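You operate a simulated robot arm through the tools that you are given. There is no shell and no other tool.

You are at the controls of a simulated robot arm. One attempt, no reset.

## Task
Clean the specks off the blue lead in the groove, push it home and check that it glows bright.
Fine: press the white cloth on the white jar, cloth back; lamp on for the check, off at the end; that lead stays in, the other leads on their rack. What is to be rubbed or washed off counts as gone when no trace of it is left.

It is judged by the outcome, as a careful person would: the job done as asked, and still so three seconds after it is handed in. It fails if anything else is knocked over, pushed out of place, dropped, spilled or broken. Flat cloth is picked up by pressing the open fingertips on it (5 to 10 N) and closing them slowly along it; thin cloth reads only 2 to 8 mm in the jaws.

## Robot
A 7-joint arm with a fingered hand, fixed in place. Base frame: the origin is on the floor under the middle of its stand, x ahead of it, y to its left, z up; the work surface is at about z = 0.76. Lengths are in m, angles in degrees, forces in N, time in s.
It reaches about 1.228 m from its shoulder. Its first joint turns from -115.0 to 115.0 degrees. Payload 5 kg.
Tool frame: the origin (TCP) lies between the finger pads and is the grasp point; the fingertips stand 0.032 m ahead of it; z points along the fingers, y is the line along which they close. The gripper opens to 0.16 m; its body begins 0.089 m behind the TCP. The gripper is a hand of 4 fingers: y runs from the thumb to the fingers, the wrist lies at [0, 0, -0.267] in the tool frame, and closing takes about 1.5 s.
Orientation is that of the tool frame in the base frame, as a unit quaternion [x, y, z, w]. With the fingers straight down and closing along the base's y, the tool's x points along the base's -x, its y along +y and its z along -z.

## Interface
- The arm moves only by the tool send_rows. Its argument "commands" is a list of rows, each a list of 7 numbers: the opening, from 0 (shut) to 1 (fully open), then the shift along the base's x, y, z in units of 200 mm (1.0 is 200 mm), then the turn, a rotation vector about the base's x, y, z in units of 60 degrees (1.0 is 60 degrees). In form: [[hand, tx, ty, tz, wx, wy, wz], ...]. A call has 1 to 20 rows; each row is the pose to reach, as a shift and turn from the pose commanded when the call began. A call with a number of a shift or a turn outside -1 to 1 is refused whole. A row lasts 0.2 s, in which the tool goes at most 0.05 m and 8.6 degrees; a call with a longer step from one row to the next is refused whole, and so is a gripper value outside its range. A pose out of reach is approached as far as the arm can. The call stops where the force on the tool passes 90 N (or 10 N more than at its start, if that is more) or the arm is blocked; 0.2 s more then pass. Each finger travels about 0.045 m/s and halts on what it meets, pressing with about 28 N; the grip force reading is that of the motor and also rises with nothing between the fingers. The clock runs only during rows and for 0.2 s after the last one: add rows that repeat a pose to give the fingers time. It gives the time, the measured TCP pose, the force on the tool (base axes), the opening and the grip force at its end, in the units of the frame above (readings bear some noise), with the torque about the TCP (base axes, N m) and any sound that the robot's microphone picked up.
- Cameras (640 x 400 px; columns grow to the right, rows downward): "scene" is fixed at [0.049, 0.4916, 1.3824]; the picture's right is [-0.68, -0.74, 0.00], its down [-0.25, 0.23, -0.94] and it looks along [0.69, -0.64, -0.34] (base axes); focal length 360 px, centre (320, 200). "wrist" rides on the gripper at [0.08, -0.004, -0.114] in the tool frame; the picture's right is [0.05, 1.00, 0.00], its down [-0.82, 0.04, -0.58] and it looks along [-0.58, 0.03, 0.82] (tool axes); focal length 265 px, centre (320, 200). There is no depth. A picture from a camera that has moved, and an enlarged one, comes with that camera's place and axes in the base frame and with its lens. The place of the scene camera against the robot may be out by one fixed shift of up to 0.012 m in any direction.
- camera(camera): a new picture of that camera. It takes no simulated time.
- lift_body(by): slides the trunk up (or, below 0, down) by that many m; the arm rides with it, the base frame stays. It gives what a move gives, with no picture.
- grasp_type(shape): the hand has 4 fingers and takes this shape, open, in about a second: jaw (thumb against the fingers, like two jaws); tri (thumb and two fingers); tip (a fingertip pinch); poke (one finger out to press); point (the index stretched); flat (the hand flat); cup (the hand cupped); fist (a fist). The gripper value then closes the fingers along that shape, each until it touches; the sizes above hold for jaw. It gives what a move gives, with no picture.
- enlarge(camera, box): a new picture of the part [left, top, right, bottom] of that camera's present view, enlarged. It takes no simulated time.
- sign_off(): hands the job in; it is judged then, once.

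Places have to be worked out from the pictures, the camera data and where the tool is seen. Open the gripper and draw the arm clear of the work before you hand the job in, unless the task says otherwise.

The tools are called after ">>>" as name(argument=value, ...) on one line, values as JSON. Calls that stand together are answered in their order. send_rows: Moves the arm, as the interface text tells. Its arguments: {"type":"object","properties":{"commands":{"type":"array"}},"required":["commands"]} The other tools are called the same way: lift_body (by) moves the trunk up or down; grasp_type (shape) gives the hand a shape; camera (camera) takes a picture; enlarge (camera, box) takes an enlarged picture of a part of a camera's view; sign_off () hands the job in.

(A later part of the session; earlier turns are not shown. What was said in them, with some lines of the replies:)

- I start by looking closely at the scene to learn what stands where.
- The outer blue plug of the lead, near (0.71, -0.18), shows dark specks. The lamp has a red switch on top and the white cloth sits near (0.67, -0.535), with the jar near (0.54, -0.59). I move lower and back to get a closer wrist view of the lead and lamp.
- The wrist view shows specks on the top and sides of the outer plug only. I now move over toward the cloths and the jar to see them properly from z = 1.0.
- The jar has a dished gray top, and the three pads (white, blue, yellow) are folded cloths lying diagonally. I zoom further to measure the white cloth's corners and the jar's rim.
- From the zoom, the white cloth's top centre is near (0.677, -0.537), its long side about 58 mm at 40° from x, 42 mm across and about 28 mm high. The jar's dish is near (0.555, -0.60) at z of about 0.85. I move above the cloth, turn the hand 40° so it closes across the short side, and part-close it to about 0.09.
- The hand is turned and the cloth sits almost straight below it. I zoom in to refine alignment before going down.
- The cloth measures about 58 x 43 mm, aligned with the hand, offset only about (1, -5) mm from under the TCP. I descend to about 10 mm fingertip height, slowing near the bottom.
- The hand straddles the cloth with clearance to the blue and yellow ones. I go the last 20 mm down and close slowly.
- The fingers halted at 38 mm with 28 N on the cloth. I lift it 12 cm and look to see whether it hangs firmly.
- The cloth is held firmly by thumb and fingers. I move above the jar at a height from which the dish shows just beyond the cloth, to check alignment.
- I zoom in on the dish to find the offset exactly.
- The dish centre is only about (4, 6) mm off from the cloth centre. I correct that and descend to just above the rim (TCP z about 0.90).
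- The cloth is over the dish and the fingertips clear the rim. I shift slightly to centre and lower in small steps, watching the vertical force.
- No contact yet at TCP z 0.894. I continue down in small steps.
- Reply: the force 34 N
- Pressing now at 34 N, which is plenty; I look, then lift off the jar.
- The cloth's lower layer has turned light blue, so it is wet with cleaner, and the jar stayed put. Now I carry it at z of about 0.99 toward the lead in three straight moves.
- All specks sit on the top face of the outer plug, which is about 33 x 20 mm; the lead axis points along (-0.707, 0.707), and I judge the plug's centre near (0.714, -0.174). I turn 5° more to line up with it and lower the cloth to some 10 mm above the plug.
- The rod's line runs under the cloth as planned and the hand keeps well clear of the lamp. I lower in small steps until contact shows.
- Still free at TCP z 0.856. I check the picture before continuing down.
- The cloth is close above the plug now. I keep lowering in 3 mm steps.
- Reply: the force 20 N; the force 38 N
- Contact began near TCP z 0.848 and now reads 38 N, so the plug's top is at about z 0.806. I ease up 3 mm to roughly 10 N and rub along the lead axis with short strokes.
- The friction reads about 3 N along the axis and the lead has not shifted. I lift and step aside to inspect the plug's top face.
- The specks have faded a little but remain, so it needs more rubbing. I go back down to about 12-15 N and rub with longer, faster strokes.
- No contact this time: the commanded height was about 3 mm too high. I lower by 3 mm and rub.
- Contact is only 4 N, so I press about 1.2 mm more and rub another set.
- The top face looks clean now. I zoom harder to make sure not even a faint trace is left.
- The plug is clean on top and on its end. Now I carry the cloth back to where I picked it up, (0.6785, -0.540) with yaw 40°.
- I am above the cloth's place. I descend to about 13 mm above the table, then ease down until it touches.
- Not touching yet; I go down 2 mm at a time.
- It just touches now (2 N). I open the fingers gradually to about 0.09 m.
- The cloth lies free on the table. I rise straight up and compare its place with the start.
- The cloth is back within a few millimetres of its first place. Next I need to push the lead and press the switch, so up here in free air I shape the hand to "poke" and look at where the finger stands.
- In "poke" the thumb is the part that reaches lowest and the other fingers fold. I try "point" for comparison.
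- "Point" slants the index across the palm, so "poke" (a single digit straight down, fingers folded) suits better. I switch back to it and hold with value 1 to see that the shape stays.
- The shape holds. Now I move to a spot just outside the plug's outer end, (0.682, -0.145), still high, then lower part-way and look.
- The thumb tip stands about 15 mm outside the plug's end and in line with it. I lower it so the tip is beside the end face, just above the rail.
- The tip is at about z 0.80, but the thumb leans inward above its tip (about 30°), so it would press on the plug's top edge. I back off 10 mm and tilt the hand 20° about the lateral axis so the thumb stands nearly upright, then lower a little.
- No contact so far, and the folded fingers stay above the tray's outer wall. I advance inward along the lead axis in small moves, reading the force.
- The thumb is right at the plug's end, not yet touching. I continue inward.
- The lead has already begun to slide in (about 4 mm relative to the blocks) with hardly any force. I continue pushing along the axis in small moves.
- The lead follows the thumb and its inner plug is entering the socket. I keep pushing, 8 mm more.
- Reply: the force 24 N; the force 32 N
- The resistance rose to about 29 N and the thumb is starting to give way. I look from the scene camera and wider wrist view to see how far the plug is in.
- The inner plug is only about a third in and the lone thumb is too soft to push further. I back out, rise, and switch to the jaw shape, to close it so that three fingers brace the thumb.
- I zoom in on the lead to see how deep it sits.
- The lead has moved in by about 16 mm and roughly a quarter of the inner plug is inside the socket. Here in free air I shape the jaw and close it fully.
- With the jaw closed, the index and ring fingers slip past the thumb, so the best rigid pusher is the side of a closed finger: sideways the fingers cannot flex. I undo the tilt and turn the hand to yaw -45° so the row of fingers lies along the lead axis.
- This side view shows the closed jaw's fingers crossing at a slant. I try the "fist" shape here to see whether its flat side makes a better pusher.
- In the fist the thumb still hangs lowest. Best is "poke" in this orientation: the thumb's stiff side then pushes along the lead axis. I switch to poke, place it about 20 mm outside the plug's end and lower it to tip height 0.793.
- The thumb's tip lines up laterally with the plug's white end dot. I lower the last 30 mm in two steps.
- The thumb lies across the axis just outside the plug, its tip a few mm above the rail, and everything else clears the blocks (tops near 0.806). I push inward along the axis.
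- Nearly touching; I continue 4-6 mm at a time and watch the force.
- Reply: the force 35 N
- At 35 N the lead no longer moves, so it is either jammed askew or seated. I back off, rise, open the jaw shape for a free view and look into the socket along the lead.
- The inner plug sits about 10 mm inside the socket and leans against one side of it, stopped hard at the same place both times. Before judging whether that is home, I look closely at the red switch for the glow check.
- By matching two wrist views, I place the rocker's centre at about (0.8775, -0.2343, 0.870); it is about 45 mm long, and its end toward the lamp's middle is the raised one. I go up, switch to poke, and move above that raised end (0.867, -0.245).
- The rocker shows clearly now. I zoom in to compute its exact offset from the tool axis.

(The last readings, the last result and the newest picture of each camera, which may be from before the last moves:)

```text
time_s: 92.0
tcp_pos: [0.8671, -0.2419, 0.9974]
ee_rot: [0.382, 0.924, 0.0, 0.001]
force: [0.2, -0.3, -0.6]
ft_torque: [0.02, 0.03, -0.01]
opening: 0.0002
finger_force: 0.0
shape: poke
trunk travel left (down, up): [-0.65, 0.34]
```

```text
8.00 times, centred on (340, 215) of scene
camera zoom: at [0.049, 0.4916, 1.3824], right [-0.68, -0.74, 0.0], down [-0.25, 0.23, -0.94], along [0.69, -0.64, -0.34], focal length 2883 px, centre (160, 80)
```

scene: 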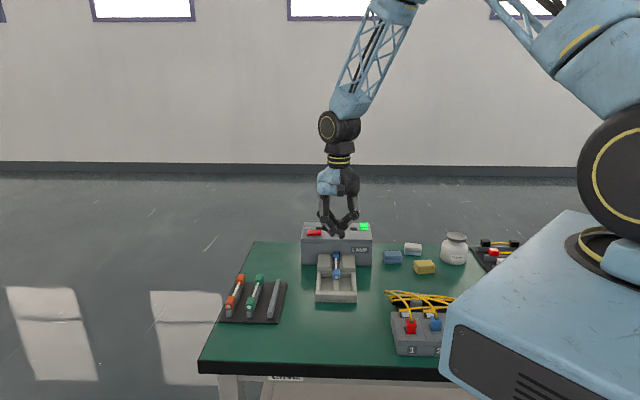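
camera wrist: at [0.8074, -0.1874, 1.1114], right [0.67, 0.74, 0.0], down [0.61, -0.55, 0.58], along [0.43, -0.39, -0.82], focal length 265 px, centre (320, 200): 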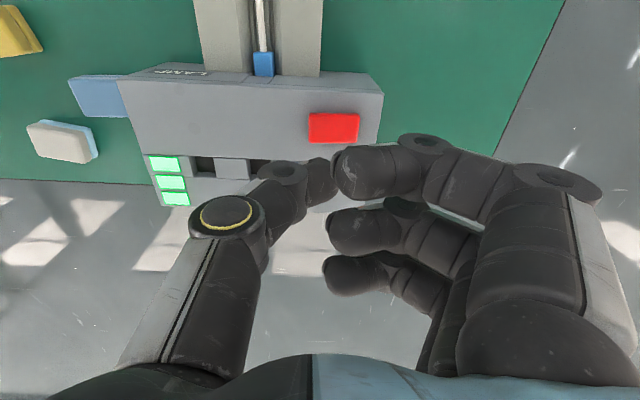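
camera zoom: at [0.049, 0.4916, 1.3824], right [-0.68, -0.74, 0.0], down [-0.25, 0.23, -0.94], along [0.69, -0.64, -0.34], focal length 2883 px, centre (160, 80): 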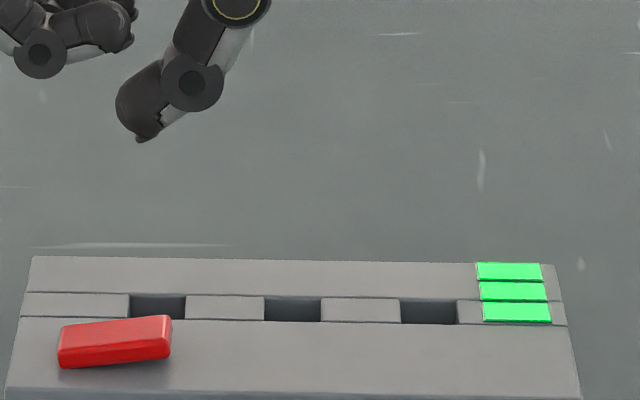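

The press point on the raised end is about (4, -6) mm away from the tool axis. I shift and descend to about 8 mm above it, then step down watching force and sound.

>>> send_rows(commands=[[1, 0.021, -0.028, -0.15, 0, 0, 0], [1, 0.021, -0.028, -0.3, 0, 0, 0], [1, 0.021, -0.028, -0.37, 0, 0, 0], [1, 0.021, -0.028, -0.37, 0, 0, 0]])

>>> enlarge(camera="scene", box=[305, 200, 355, 250])

>>> camera(camera="wrist")

```text
time_s: 93.0
tcp_pos: [0.8716, -0.2499, 0.9251]
ee_rot: [0.383, 0.924, 0.0, 0.0]
force: [-0.2, 0.6, -0.1]
ft_torque: [-0.01, -0.01, -0.02]
opening: 0.0
finger_force: 0.0
shape: poke
trunk travel left (down, up): [-0.65, 0.34]
```

```text
8.00 times, centred on (330, 225) of scene
camera zoom: at [0.049, 0.4916, 1.3824], right [-0.68, -0.74, 0.0], down [-0.25, 0.23, -0.94], along [0.69, -0.64, -0.34], focal length 2883 px, centre (240, 0)
```

zoom: 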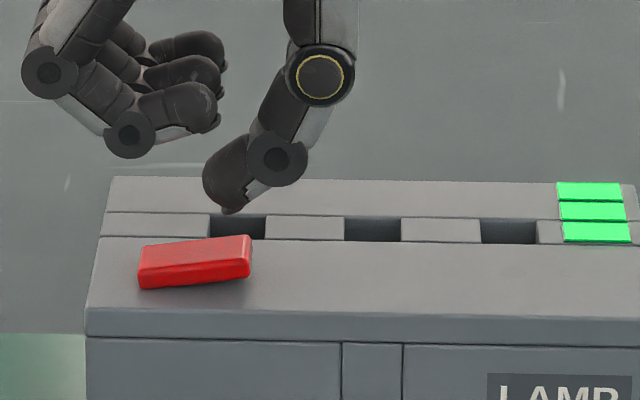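

```text
taken
camera wrist: at [0.8128, -0.1956, 1.0392], right [0.67, 0.74, 0.0], down [0.61, -0.55, 0.58], along [0.43, -0.39, -0.82], focal length 265 px, centre (320, 200)
```

wrist: 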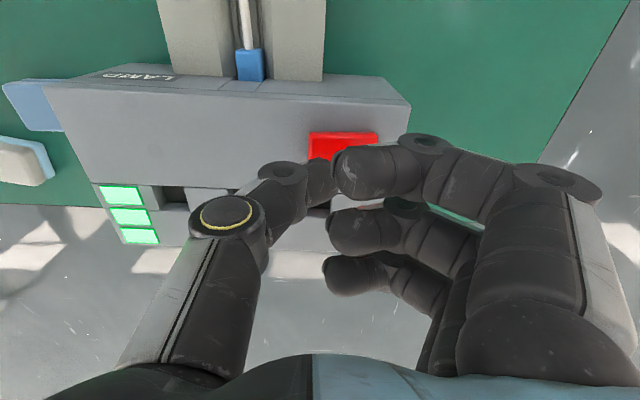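

The tip hovers over the raised half of the rocker. I lower further in small steps.

>>> send_rows(commands=[[1, 0, 0, -0.02, 0, 0, 0], [1, 0, 0, -0.04, 0, 0, 0], [1, 0, 0, -0.04, 0, 0, 0]])

>>> send_rows(commands=[[1, 0, 0, -0.01, 0, 0, 0], [1, 0, 0, -0.015, 0, 0, 0], [1, 0, 0, -0.015, 0, 0, 0]])

>>> send_rows(commands=[[1, 0, 0, -0.01, 0, 0, 0], [1, 0, 0, -0.015, 0, 0, 0], [1, 0, 0, -0.015, 0, 0, 0]])

>>> enlarge(camera="scene", box=[305, 200, 355, 250])

```text
time_s: 93.8
tcp_pos: [0.8706, -0.2504, 0.9161]
ee_rot: [0.382, 0.924, 0.0, 0.0]
force: [-0.5, -0.5, -0.6]
ft_torque: [0.0, 0.01, 0.01]
opening: 0.0
finger_force: 0.1
shape: poke
trunk travel left (down, up): [-0.65, 0.34]
```

```text
time_s: 94.6
tcp_pos: [0.8719, -0.2516, 0.9135]
ee_rot: [0.383, 0.924, 0.0, -0.001]
force: [-1.1, 0.2, -0.3]
ft_torque: [0.03, 0.0, -0.01]
opening: 0.0003
finger_force: 0.1
shape: poke
trunk travel left (down, up): [-0.65, 0.34]
```

```text
time_s: 95.4
tcp_pos: [0.871, -0.2515, 0.9097]
ee_rot: [0.383, 0.924, -0.001, 0.0]
force: [-0.1, 0.1, 0.5]
ft_torque: [0.01, 0.0, 0.01]
opening: 0.0001
finger_force: 0.2
shape: poke
trunk travel left (down, up): [-0.65, 0.34]
```

```text
8.00 times, centred on (330, 225) of scene
camera zoom: at [0.049, 0.4916, 1.3824], right [-0.68, -0.74, 0.0], down [-0.25, 0.23, -0.94], along [0.69, -0.64, -0.34], focal length 2883 px, centre (240, 0)
```

zoom: 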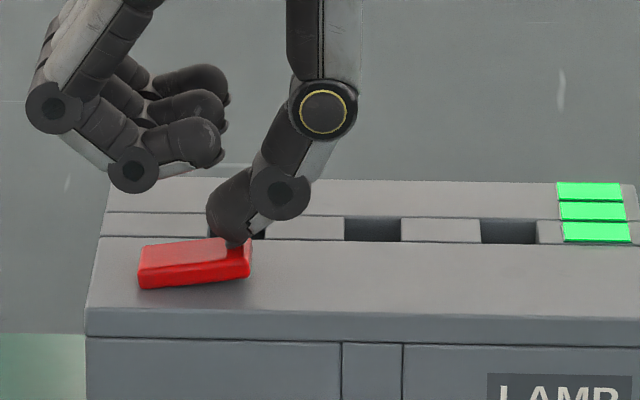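

The tip is right on the raised end now. I press on in 2-3 mm steps.

>>> send_rows(commands=[[1, 0, 0, -0.01, 0, 0, 0], [1, 0, 0, -0.015, 0, 0, 0], [1, 0, 0, -0.015, 0, 0, 0]])

>>> send_rows(commands=[[1, 0, 0, -0.01, 0, 0, 0], [1, 0, 0, -0.015, 0, 0, 0], [1, 0, 0, -0.015, 0, 0, 0]])

>>> enlarge(camera="scene", box=[305, 200, 385, 290])

```text
time_s: 96.2
tcp_pos: [0.8701, -0.2516, 0.9068]
ee_rot: [0.383, 0.924, 0.0, 0.0]
force: [-0.1, -0.2, 1.1]
ft_torque: [0.0, -0.01, -0.03]
opening: 0.0
finger_force: 0.0
shape: poke
trunk travel left (down, up): [-0.65, 0.34]
```

```text
time_s: 97.0
tcp_pos: [0.872, -0.2512, 0.9039]
ee_rot: [0.383, 0.924, 0.0, 0.001]
force: [0.3, 0.3, -0.4]
ft_torque: [-0.02, 0.0, -0.02]
opening: 0.0005
finger_force: 0.1
shape: poke
trunk travel left (down, up): [-0.65, 0.34]
```

```text
4.44 times, centred on (345, 245) of scene
camera zoom: at [0.049, 0.4916, 1.3824], right [-0.68, -0.74, 0.0], down [-0.25, 0.23, -0.94], along [0.69, -0.64, -0.34], focal length 1602 px, centre (209, 0)
```

zoom: 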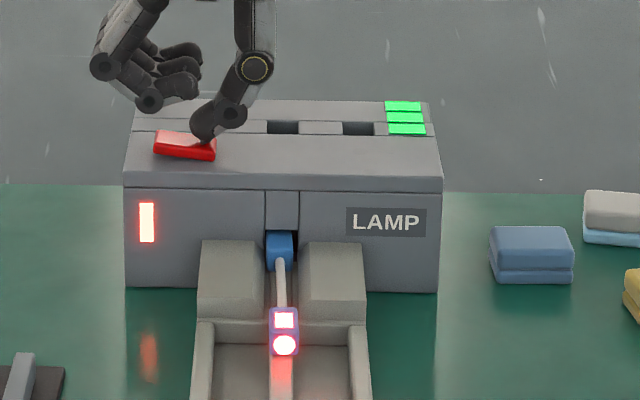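

The rocker flipped and the lamp is on: the front shows a red field and the plug's end and top now glow. I zoom in to judge how bright it is.

>>> enlarge(camera="scene", box=[320, 255, 370, 300])

>>> enlarge(camera="scene", box=[300, 210, 380, 275])

>>> camera(camera="wrist")

>>> camera(camera="scene")

```text
8.89 times, centred on (345, 278) of scene
camera zoom: at [0.049, 0.4916, 1.3824], right [-0.68, -0.74, 0.0], down [-0.25, 0.23, -0.94], along [0.69, -0.64, -0.34], focal length 3204 px, centre (98, -489)
```

zoom: 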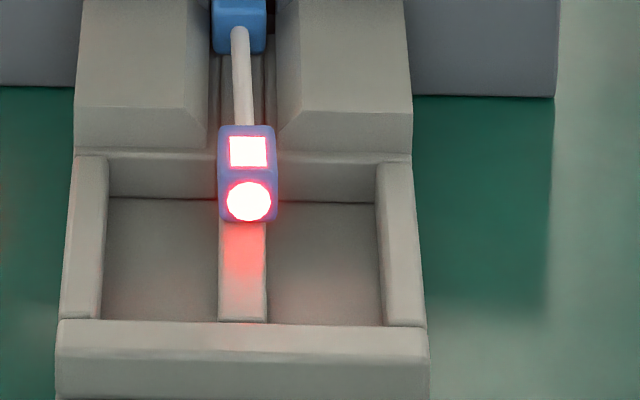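

```text
6.15 times, centred on (340, 242) of scene
camera zoom: at [0.049, 0.4916, 1.3824], right [-0.68, -0.74, 0.0], down [-0.25, 0.23, -0.94], along [0.69, -0.64, -0.34], focal length 2218 px, centre (197, -62)
```

zoom: 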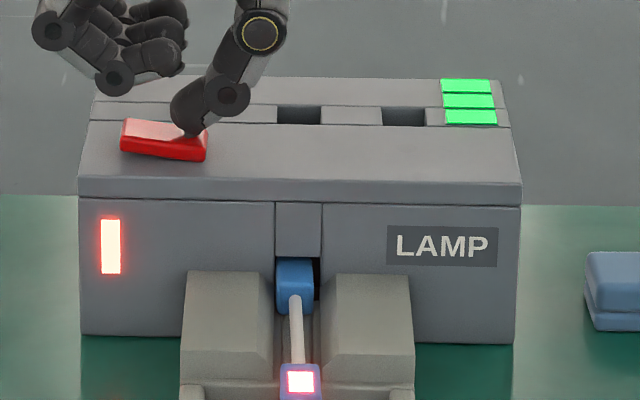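

```text
taken
camera wrist: at [0.8123, -0.1965, 1.0186], right [0.67, 0.74, 0.0], down [0.61, -0.55, 0.58], along [0.43, -0.39, -0.82], focal length 265 px, centre (320, 200)
```

wrist: 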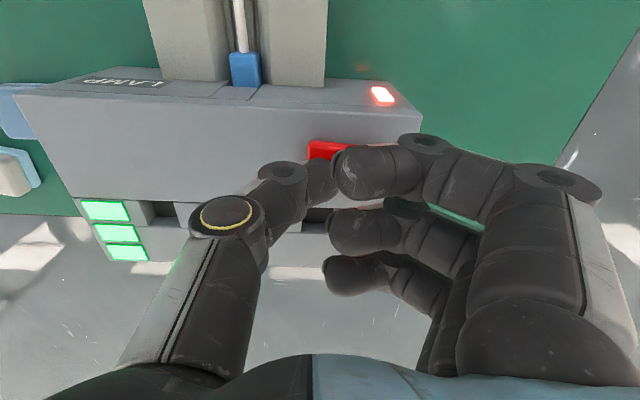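

```text
taken
```

scene: 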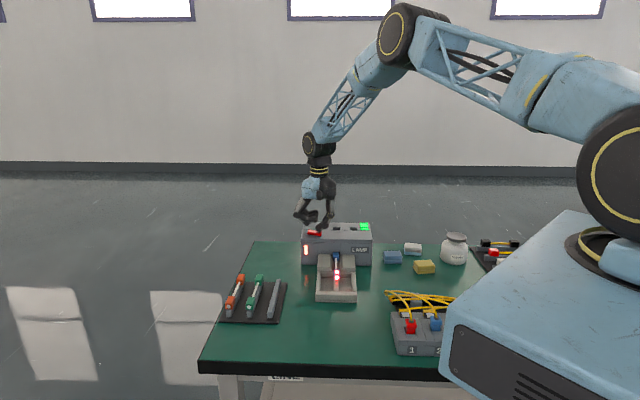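

The end and top window glow saturated white with a red halo and throw red light on the rail, so it is bright and the contact is made: the lead is home. Now I switch off: rise 30 mm, shift 30 mm along the rocker to its now raised outer end, and come down on it.

>>> send_rows(commands=[[1, 0, 0, 0.1, 0, 0, 0], [1, 0, 0, 0.2, 0, 0, 0], [1, 0.053, 0.053, 0.2, 0, 0, 0], [1, 0.106, 0.106, 0.2, 0, 0, 0], [1, 0.106, 0.106, 0.2, 0, 0, 0]])

>>> enlarge(camera="scene", box=[295, 195, 375, 290])

>>> enlarge(camera="wrist", box=[200, 60, 420, 220])

```text
time_s: 98.2
tcp_pos: [0.8916, -0.2272, 0.9433]
ee_rot: [0.382, 0.924, 0.0, 0.0]
force: [0.5, -0.4, -0.3]
ft_torque: [0.02, 0.01, 0.0]
opening: 0.0
finger_force: 0.1
shape: poke
trunk travel left (down, up): [-0.65, 0.34]
```

```text
4.21 times, centred on (335, 242) of scene
camera zoom: at [0.049, 0.4916, 1.3824], right [-0.68, -0.74, 0.0], down [-0.25, 0.23, -0.94], along [0.69, -0.64, -0.34], focal length 1518 px, centre (257, 21)
```

zoom: 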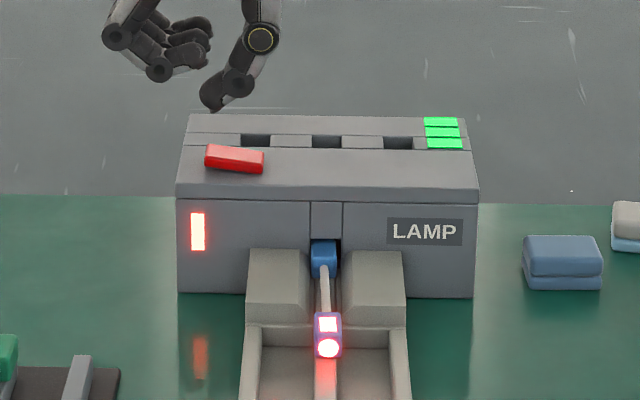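

```text
2.50 times, centred on (310, 140) of wrist
camera zoom: at [0.8323, -0.1731, 1.0577], right [0.67, 0.74, 0.0], down [0.61, -0.55, 0.58], along [0.43, -0.39, -0.82], focal length 664 px, centre (345, 350)
```

zoom: 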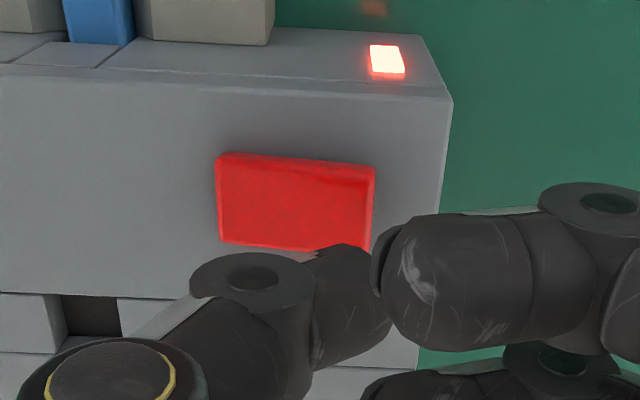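

The tip now stands over the rocker's raised outer end. I ease 4 mm toward the centre and lower, then press in small steps.

>>> send_rows(commands=[[1, -0.014, -0.014, -0.05, 0, 0, 0], [1, -0.014, -0.014, -0.1, 0, 0, 0], [1, -0.014, -0.014, -0.14, 0, 0, 0], [1, -0.014, -0.014, -0.14, 0, 0, 0]])

>>> send_rows(commands=[[1, 0, 0, -0.015, 0, 0, 0], [1, 0, 0, -0.03, 0, 0, 0], [1, 0, 0, -0.03, 0, 0, 0]])

>>> enlarge(camera="scene", box=[295, 195, 375, 290])

```text
time_s: 99.2
tcp_pos: [0.8887, -0.232, 0.9151]
ee_rot: [0.382, 0.924, 0.0, 0.0]
force: [0.0, 0.0, 0.2]
ft_torque: [-0.04, 0.01, -0.03]
opening: 0.0001
finger_force: 0.0
shape: poke
trunk travel left (down, up): [-0.65, 0.34]
```

```text
time_s: 100.0
tcp_pos: [0.8887, -0.2326, 0.9095]
ee_rot: [0.383, 0.924, 0.0, 0.001]
force: [-0.6, 0.6, 0.0]
ft_torque: [0.02, -0.02, 0.0]
opening: 0.0
finger_force: 0.0
shape: poke
trunk travel left (down, up): [-0.65, 0.34]
```

```text
4.21 times, centred on (335, 242) of scene
camera zoom: at [0.049, 0.4916, 1.3824], right [-0.68, -0.74, 0.0], down [-0.25, 0.23, -0.94], along [0.69, -0.64, -0.34], focal length 1518 px, centre (257, 21)
```

zoom: 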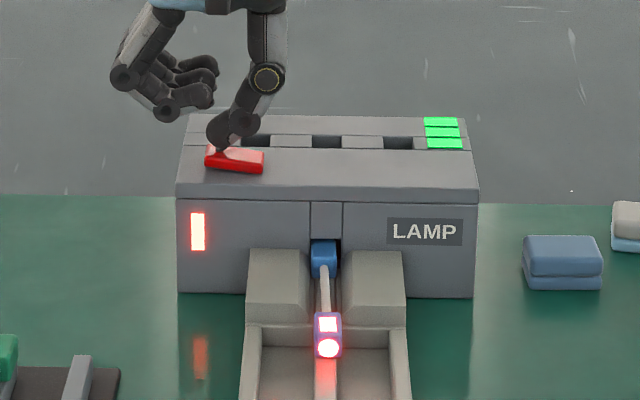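

The tip rests on the raised end, lamp still on. I press a little further.

>>> send_rows(commands=[[1, 0, 0, -0.015, 0, 0, 0], [1, 0, 0, -0.02, 0, 0, 0], [1, 0, 0, -0.02, 0, 0, 0]])

>>> send_rows(commands=[[1, 0, 0, -0.01, 0, 0, 0], [1, 0, 0, -0.015, 0, 0, 0], [1, 0, 0, -0.015, 0, 0, 0]])

>>> enlarge(camera="scene", box=[295, 195, 375, 290])

```text
time_s: 100.8
tcp_pos: [0.8891, -0.2323, 0.9064]
ee_rot: [0.383, 0.924, 0.0, 0.0]
force: [-0.1, -0.6, 0.2]
ft_torque: [0.0, -0.01, -0.03]
opening: 0.0
finger_force: 0.1
shape: poke
trunk travel left (down, up): [-0.65, 0.34]
```

```text
time_s: 101.6
tcp_pos: [0.8891, -0.2334, 0.9032]
ee_rot: [0.383, 0.924, 0.0, 0.0]
force: [0.0, 1.0, 2.2]
ft_torque: [0.02, 0.02, -0.02]
opening: 0.0001
finger_force: 0.1
shape: poke
trunk travel left (down, up): [-0.65, 0.34]
```

```text
4.21 times, centred on (335, 242) of scene
camera zoom: at [0.049, 0.4916, 1.3824], right [-0.68, -0.74, 0.0], down [-0.25, 0.23, -0.94], along [0.69, -0.64, -0.34], focal length 1518 px, centre (257, 21)
```

zoom: 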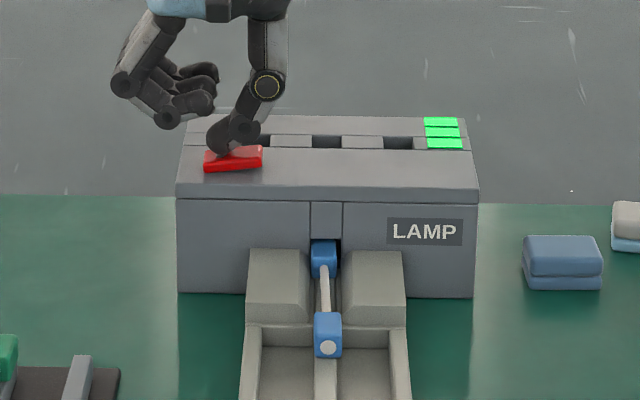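

The lamp is off again and the rocker is back as at the start. I rise clear, open the hand, and take a last look at the plug from its other side.

>>> send_rows(commands=[[1, 0, 0, 0.1, 0, 0, 0], [1, 0, 0, 0.3, 0, 0, 0], [1, 0, 0, 0.5, 0, 0, 0], [1, -0.15, 0.15, 0.5, 0, 0, 0], [1, -0.3, 0.3, 0.5, 0, 0, 0], [1, -0.45, 0.45, 0.5, 0, 0, 0], [1, -0.6, 0.6, 0.5, 0, 0, 0], [1, -0.7, 0.7, 0.5, 0, 0, 0], [1, -0.7, 0.7, 0.5, 0, 0, 0]])

>>> grasp_type(shape="jaw")

>>> camera(camera="wrist")

>>> camera(camera="scene")

```text
time_s: 103.6
tcp_pos: [0.7453, -0.0897, 1.0026]
ee_rot: [0.382, 0.924, 0.0, -0.001]
force: [-0.2, -0.7, 0.5]
ft_torque: [-0.02, 0.03, 0.0]
opening: 0.0
finger_force: 0.0
shape: poke
trunk travel left (down, up): [-0.65, 0.34]
```

```text
time_s: 104.5
tcp_pos: [0.7456, -0.0882, 1.003]
ee_rot: [0.382, 0.924, 0.0, 0.0]
force: [0.4, 0.8, 0.4]
ft_torque: [-0.01, 0.01, -0.02]
opening: 0.1604
finger_force: 0.0
shape: jaw
trunk travel left (down, up): [-0.65, 0.34]
```

```text
taken
camera wrist: at [0.6867, -0.0351, 1.1172], right [0.67, 0.74, 0.0], down [0.61, -0.55, 0.58], along [0.43, -0.39, -0.82], focal length 265 px, centre (320, 200)
```

wrist: 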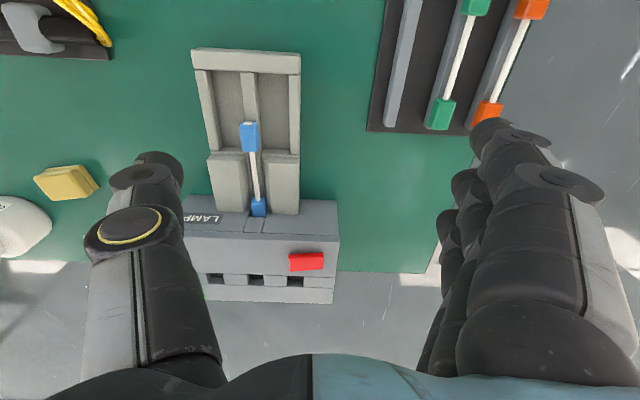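

```text
taken
```

scene: 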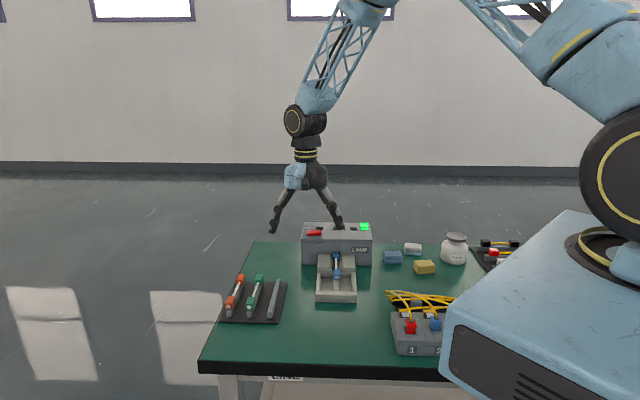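

>>> enlarge(camera="wrist", box=[200, 100, 300, 230])

>>> enlarge(camera="wrist", box=[230, 115, 270, 160])

>>> enlarge(camera="scene", box=[290, 210, 470, 310])

>>> enlarge(camera="scene", box=[200, 250, 320, 340])

```text
3.08 times, centred on (250, 165) of wrist
camera zoom: at [0.6867, -0.0351, 1.1172], right [0.67, 0.74, 0.0], down [0.61, -0.55, 0.58], along [0.43, -0.39, -0.82], focal length 817 px, centre (535, 308)
```

zoom: 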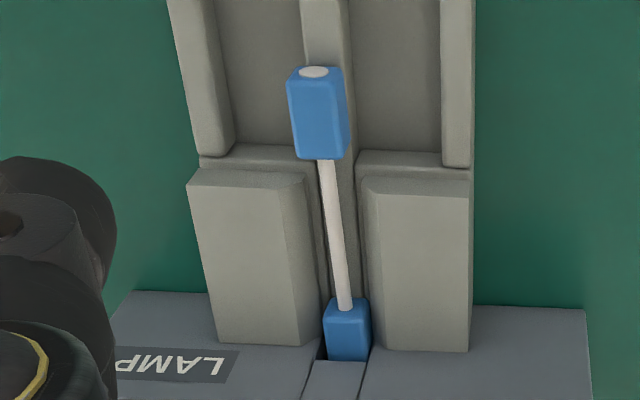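

```text
8.89 times, centred on (250, 138) of wrist
camera zoom: at [0.6867, -0.0351, 1.1172], right [0.67, 0.74, 0.0], down [0.61, -0.55, 0.58], along [0.43, -0.39, -0.82], focal length 2359 px, centre (942, 756)
```

zoom: 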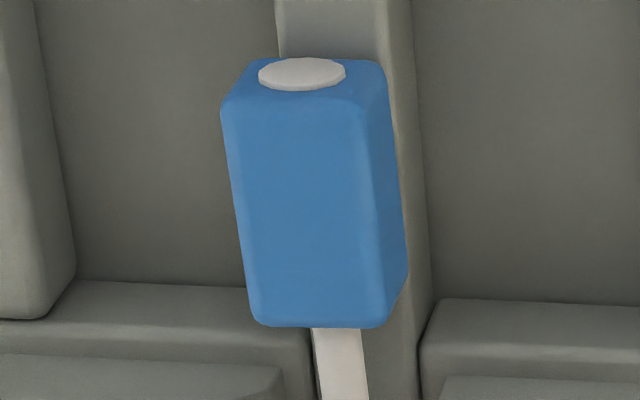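

```text
3.56 times, centred on (380, 260) of scene
camera zoom: at [0.049, 0.4916, 1.3824], right [-0.68, -0.74, 0.0], down [-0.25, 0.23, -0.94], along [0.69, -0.64, -0.34], focal length 1282 px, centre (107, -13)
```

zoom: 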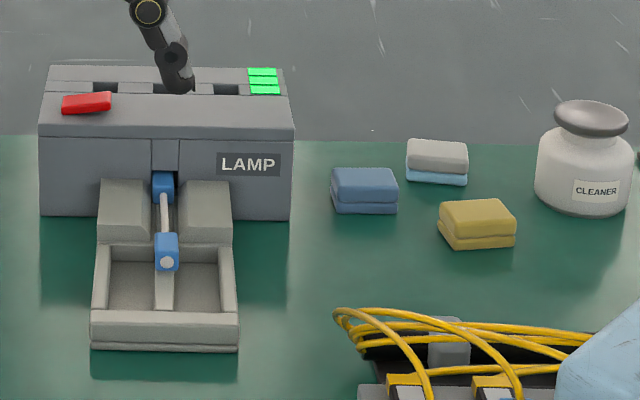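

```text
4.44 times, centred on (260, 295) of scene
camera zoom: at [0.049, 0.4916, 1.3824], right [-0.68, -0.74, 0.0], down [-0.25, 0.23, -0.94], along [0.69, -0.64, -0.34], focal length 1602 px, centre (587, -222)
```

zoom: 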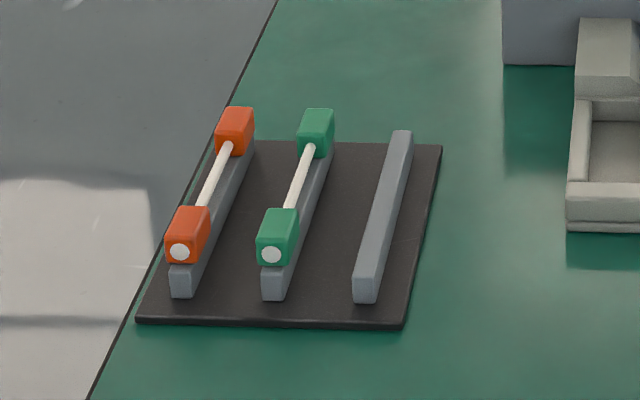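

The plug is clean on every visible side, the lead sits in the socket, lamp off, cloth, jar and the other leads are in their places. I draw the open hand up and back, clear of the work.

>>> send_rows(commands=[[1, 0, 0, 0.2, 0, 0, 0], [1, -0.05, 0, 0.4, 0, 0, 0], [1, -0.15, 0, 0.6, 0, 0, 0], [1, -0.3, 0, 0.75, 0, 0, 0], [1, -0.4, 0, 0.8, 0, 0, 0], [1, -0.4, 0, 0.8, 0, 0, 0]])

>>> camera(camera="scene")

>>> enlarge(camera="scene", box=[290, 210, 390, 310])

```text
time_s: 105.9
tcp_pos: [0.6683, -0.0917, 1.1624]
ee_rot: [0.383, 0.924, 0.001, 0.0]
force: [-0.5, 0.1, -0.7]
ft_torque: [0.01, 0.01, 0.01]
opening: 0.16
finger_force: 0.1
shape: jaw
trunk travel left (down, up): [-0.65, 0.34]
```

```text
taken
```

scene: 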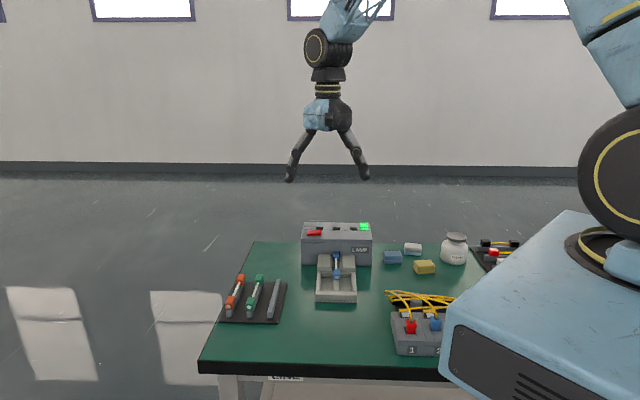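

```text
4.00 times, centred on (340, 260) of scene
camera zoom: at [0.049, 0.4916, 1.3824], right [-0.68, -0.74, 0.0], down [-0.25, 0.23, -0.94], along [0.69, -0.64, -0.34], focal length 1442 px, centre (240, -40)
```

zoom: 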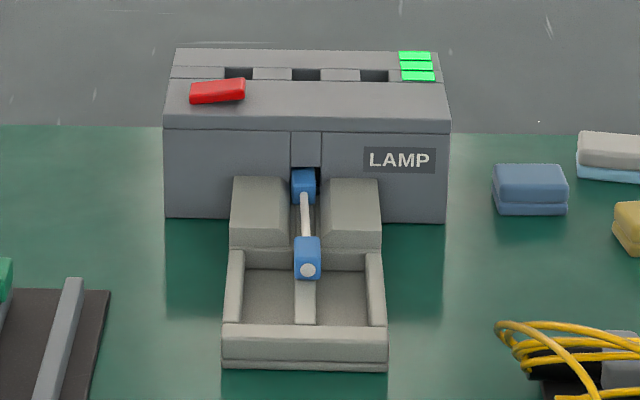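

The arm is clear and the hand open. The lamp is off, the tray and lamp stand where they were, the lead is clean and in its socket, and the cloth is back, so I hand the job in.

>>> sign_off()

```text
The job is handed in.
```

I cleaned the blue lead, pushed it into the socket and saw it glow bright with the lamp on. The lamp is off again, and I have handed the job in.

- **Cleaning:** I pressed the white cloth on the jar until its lower layer was wet, then rubbed the plug. Zoomed pictures show no specks left on its top, outer end and both sides.
- **Lead:** It slid in about 16 mm, then stopped firmly; a 35 N push moved it no further. It sits about 2 mm to one side of the socket opening, so it lies slightly askew on the rail. I took the stop and the bright glow as proof that it is home.
- **Glow check:** With the lamp switched on, the lead's end and top shone white with a red halo.
- **Everything else:** The cloth is back within about 4 mm of where it lay and turned a few degrees. The jar, the other cloths and the leads on their rack look unmoved.
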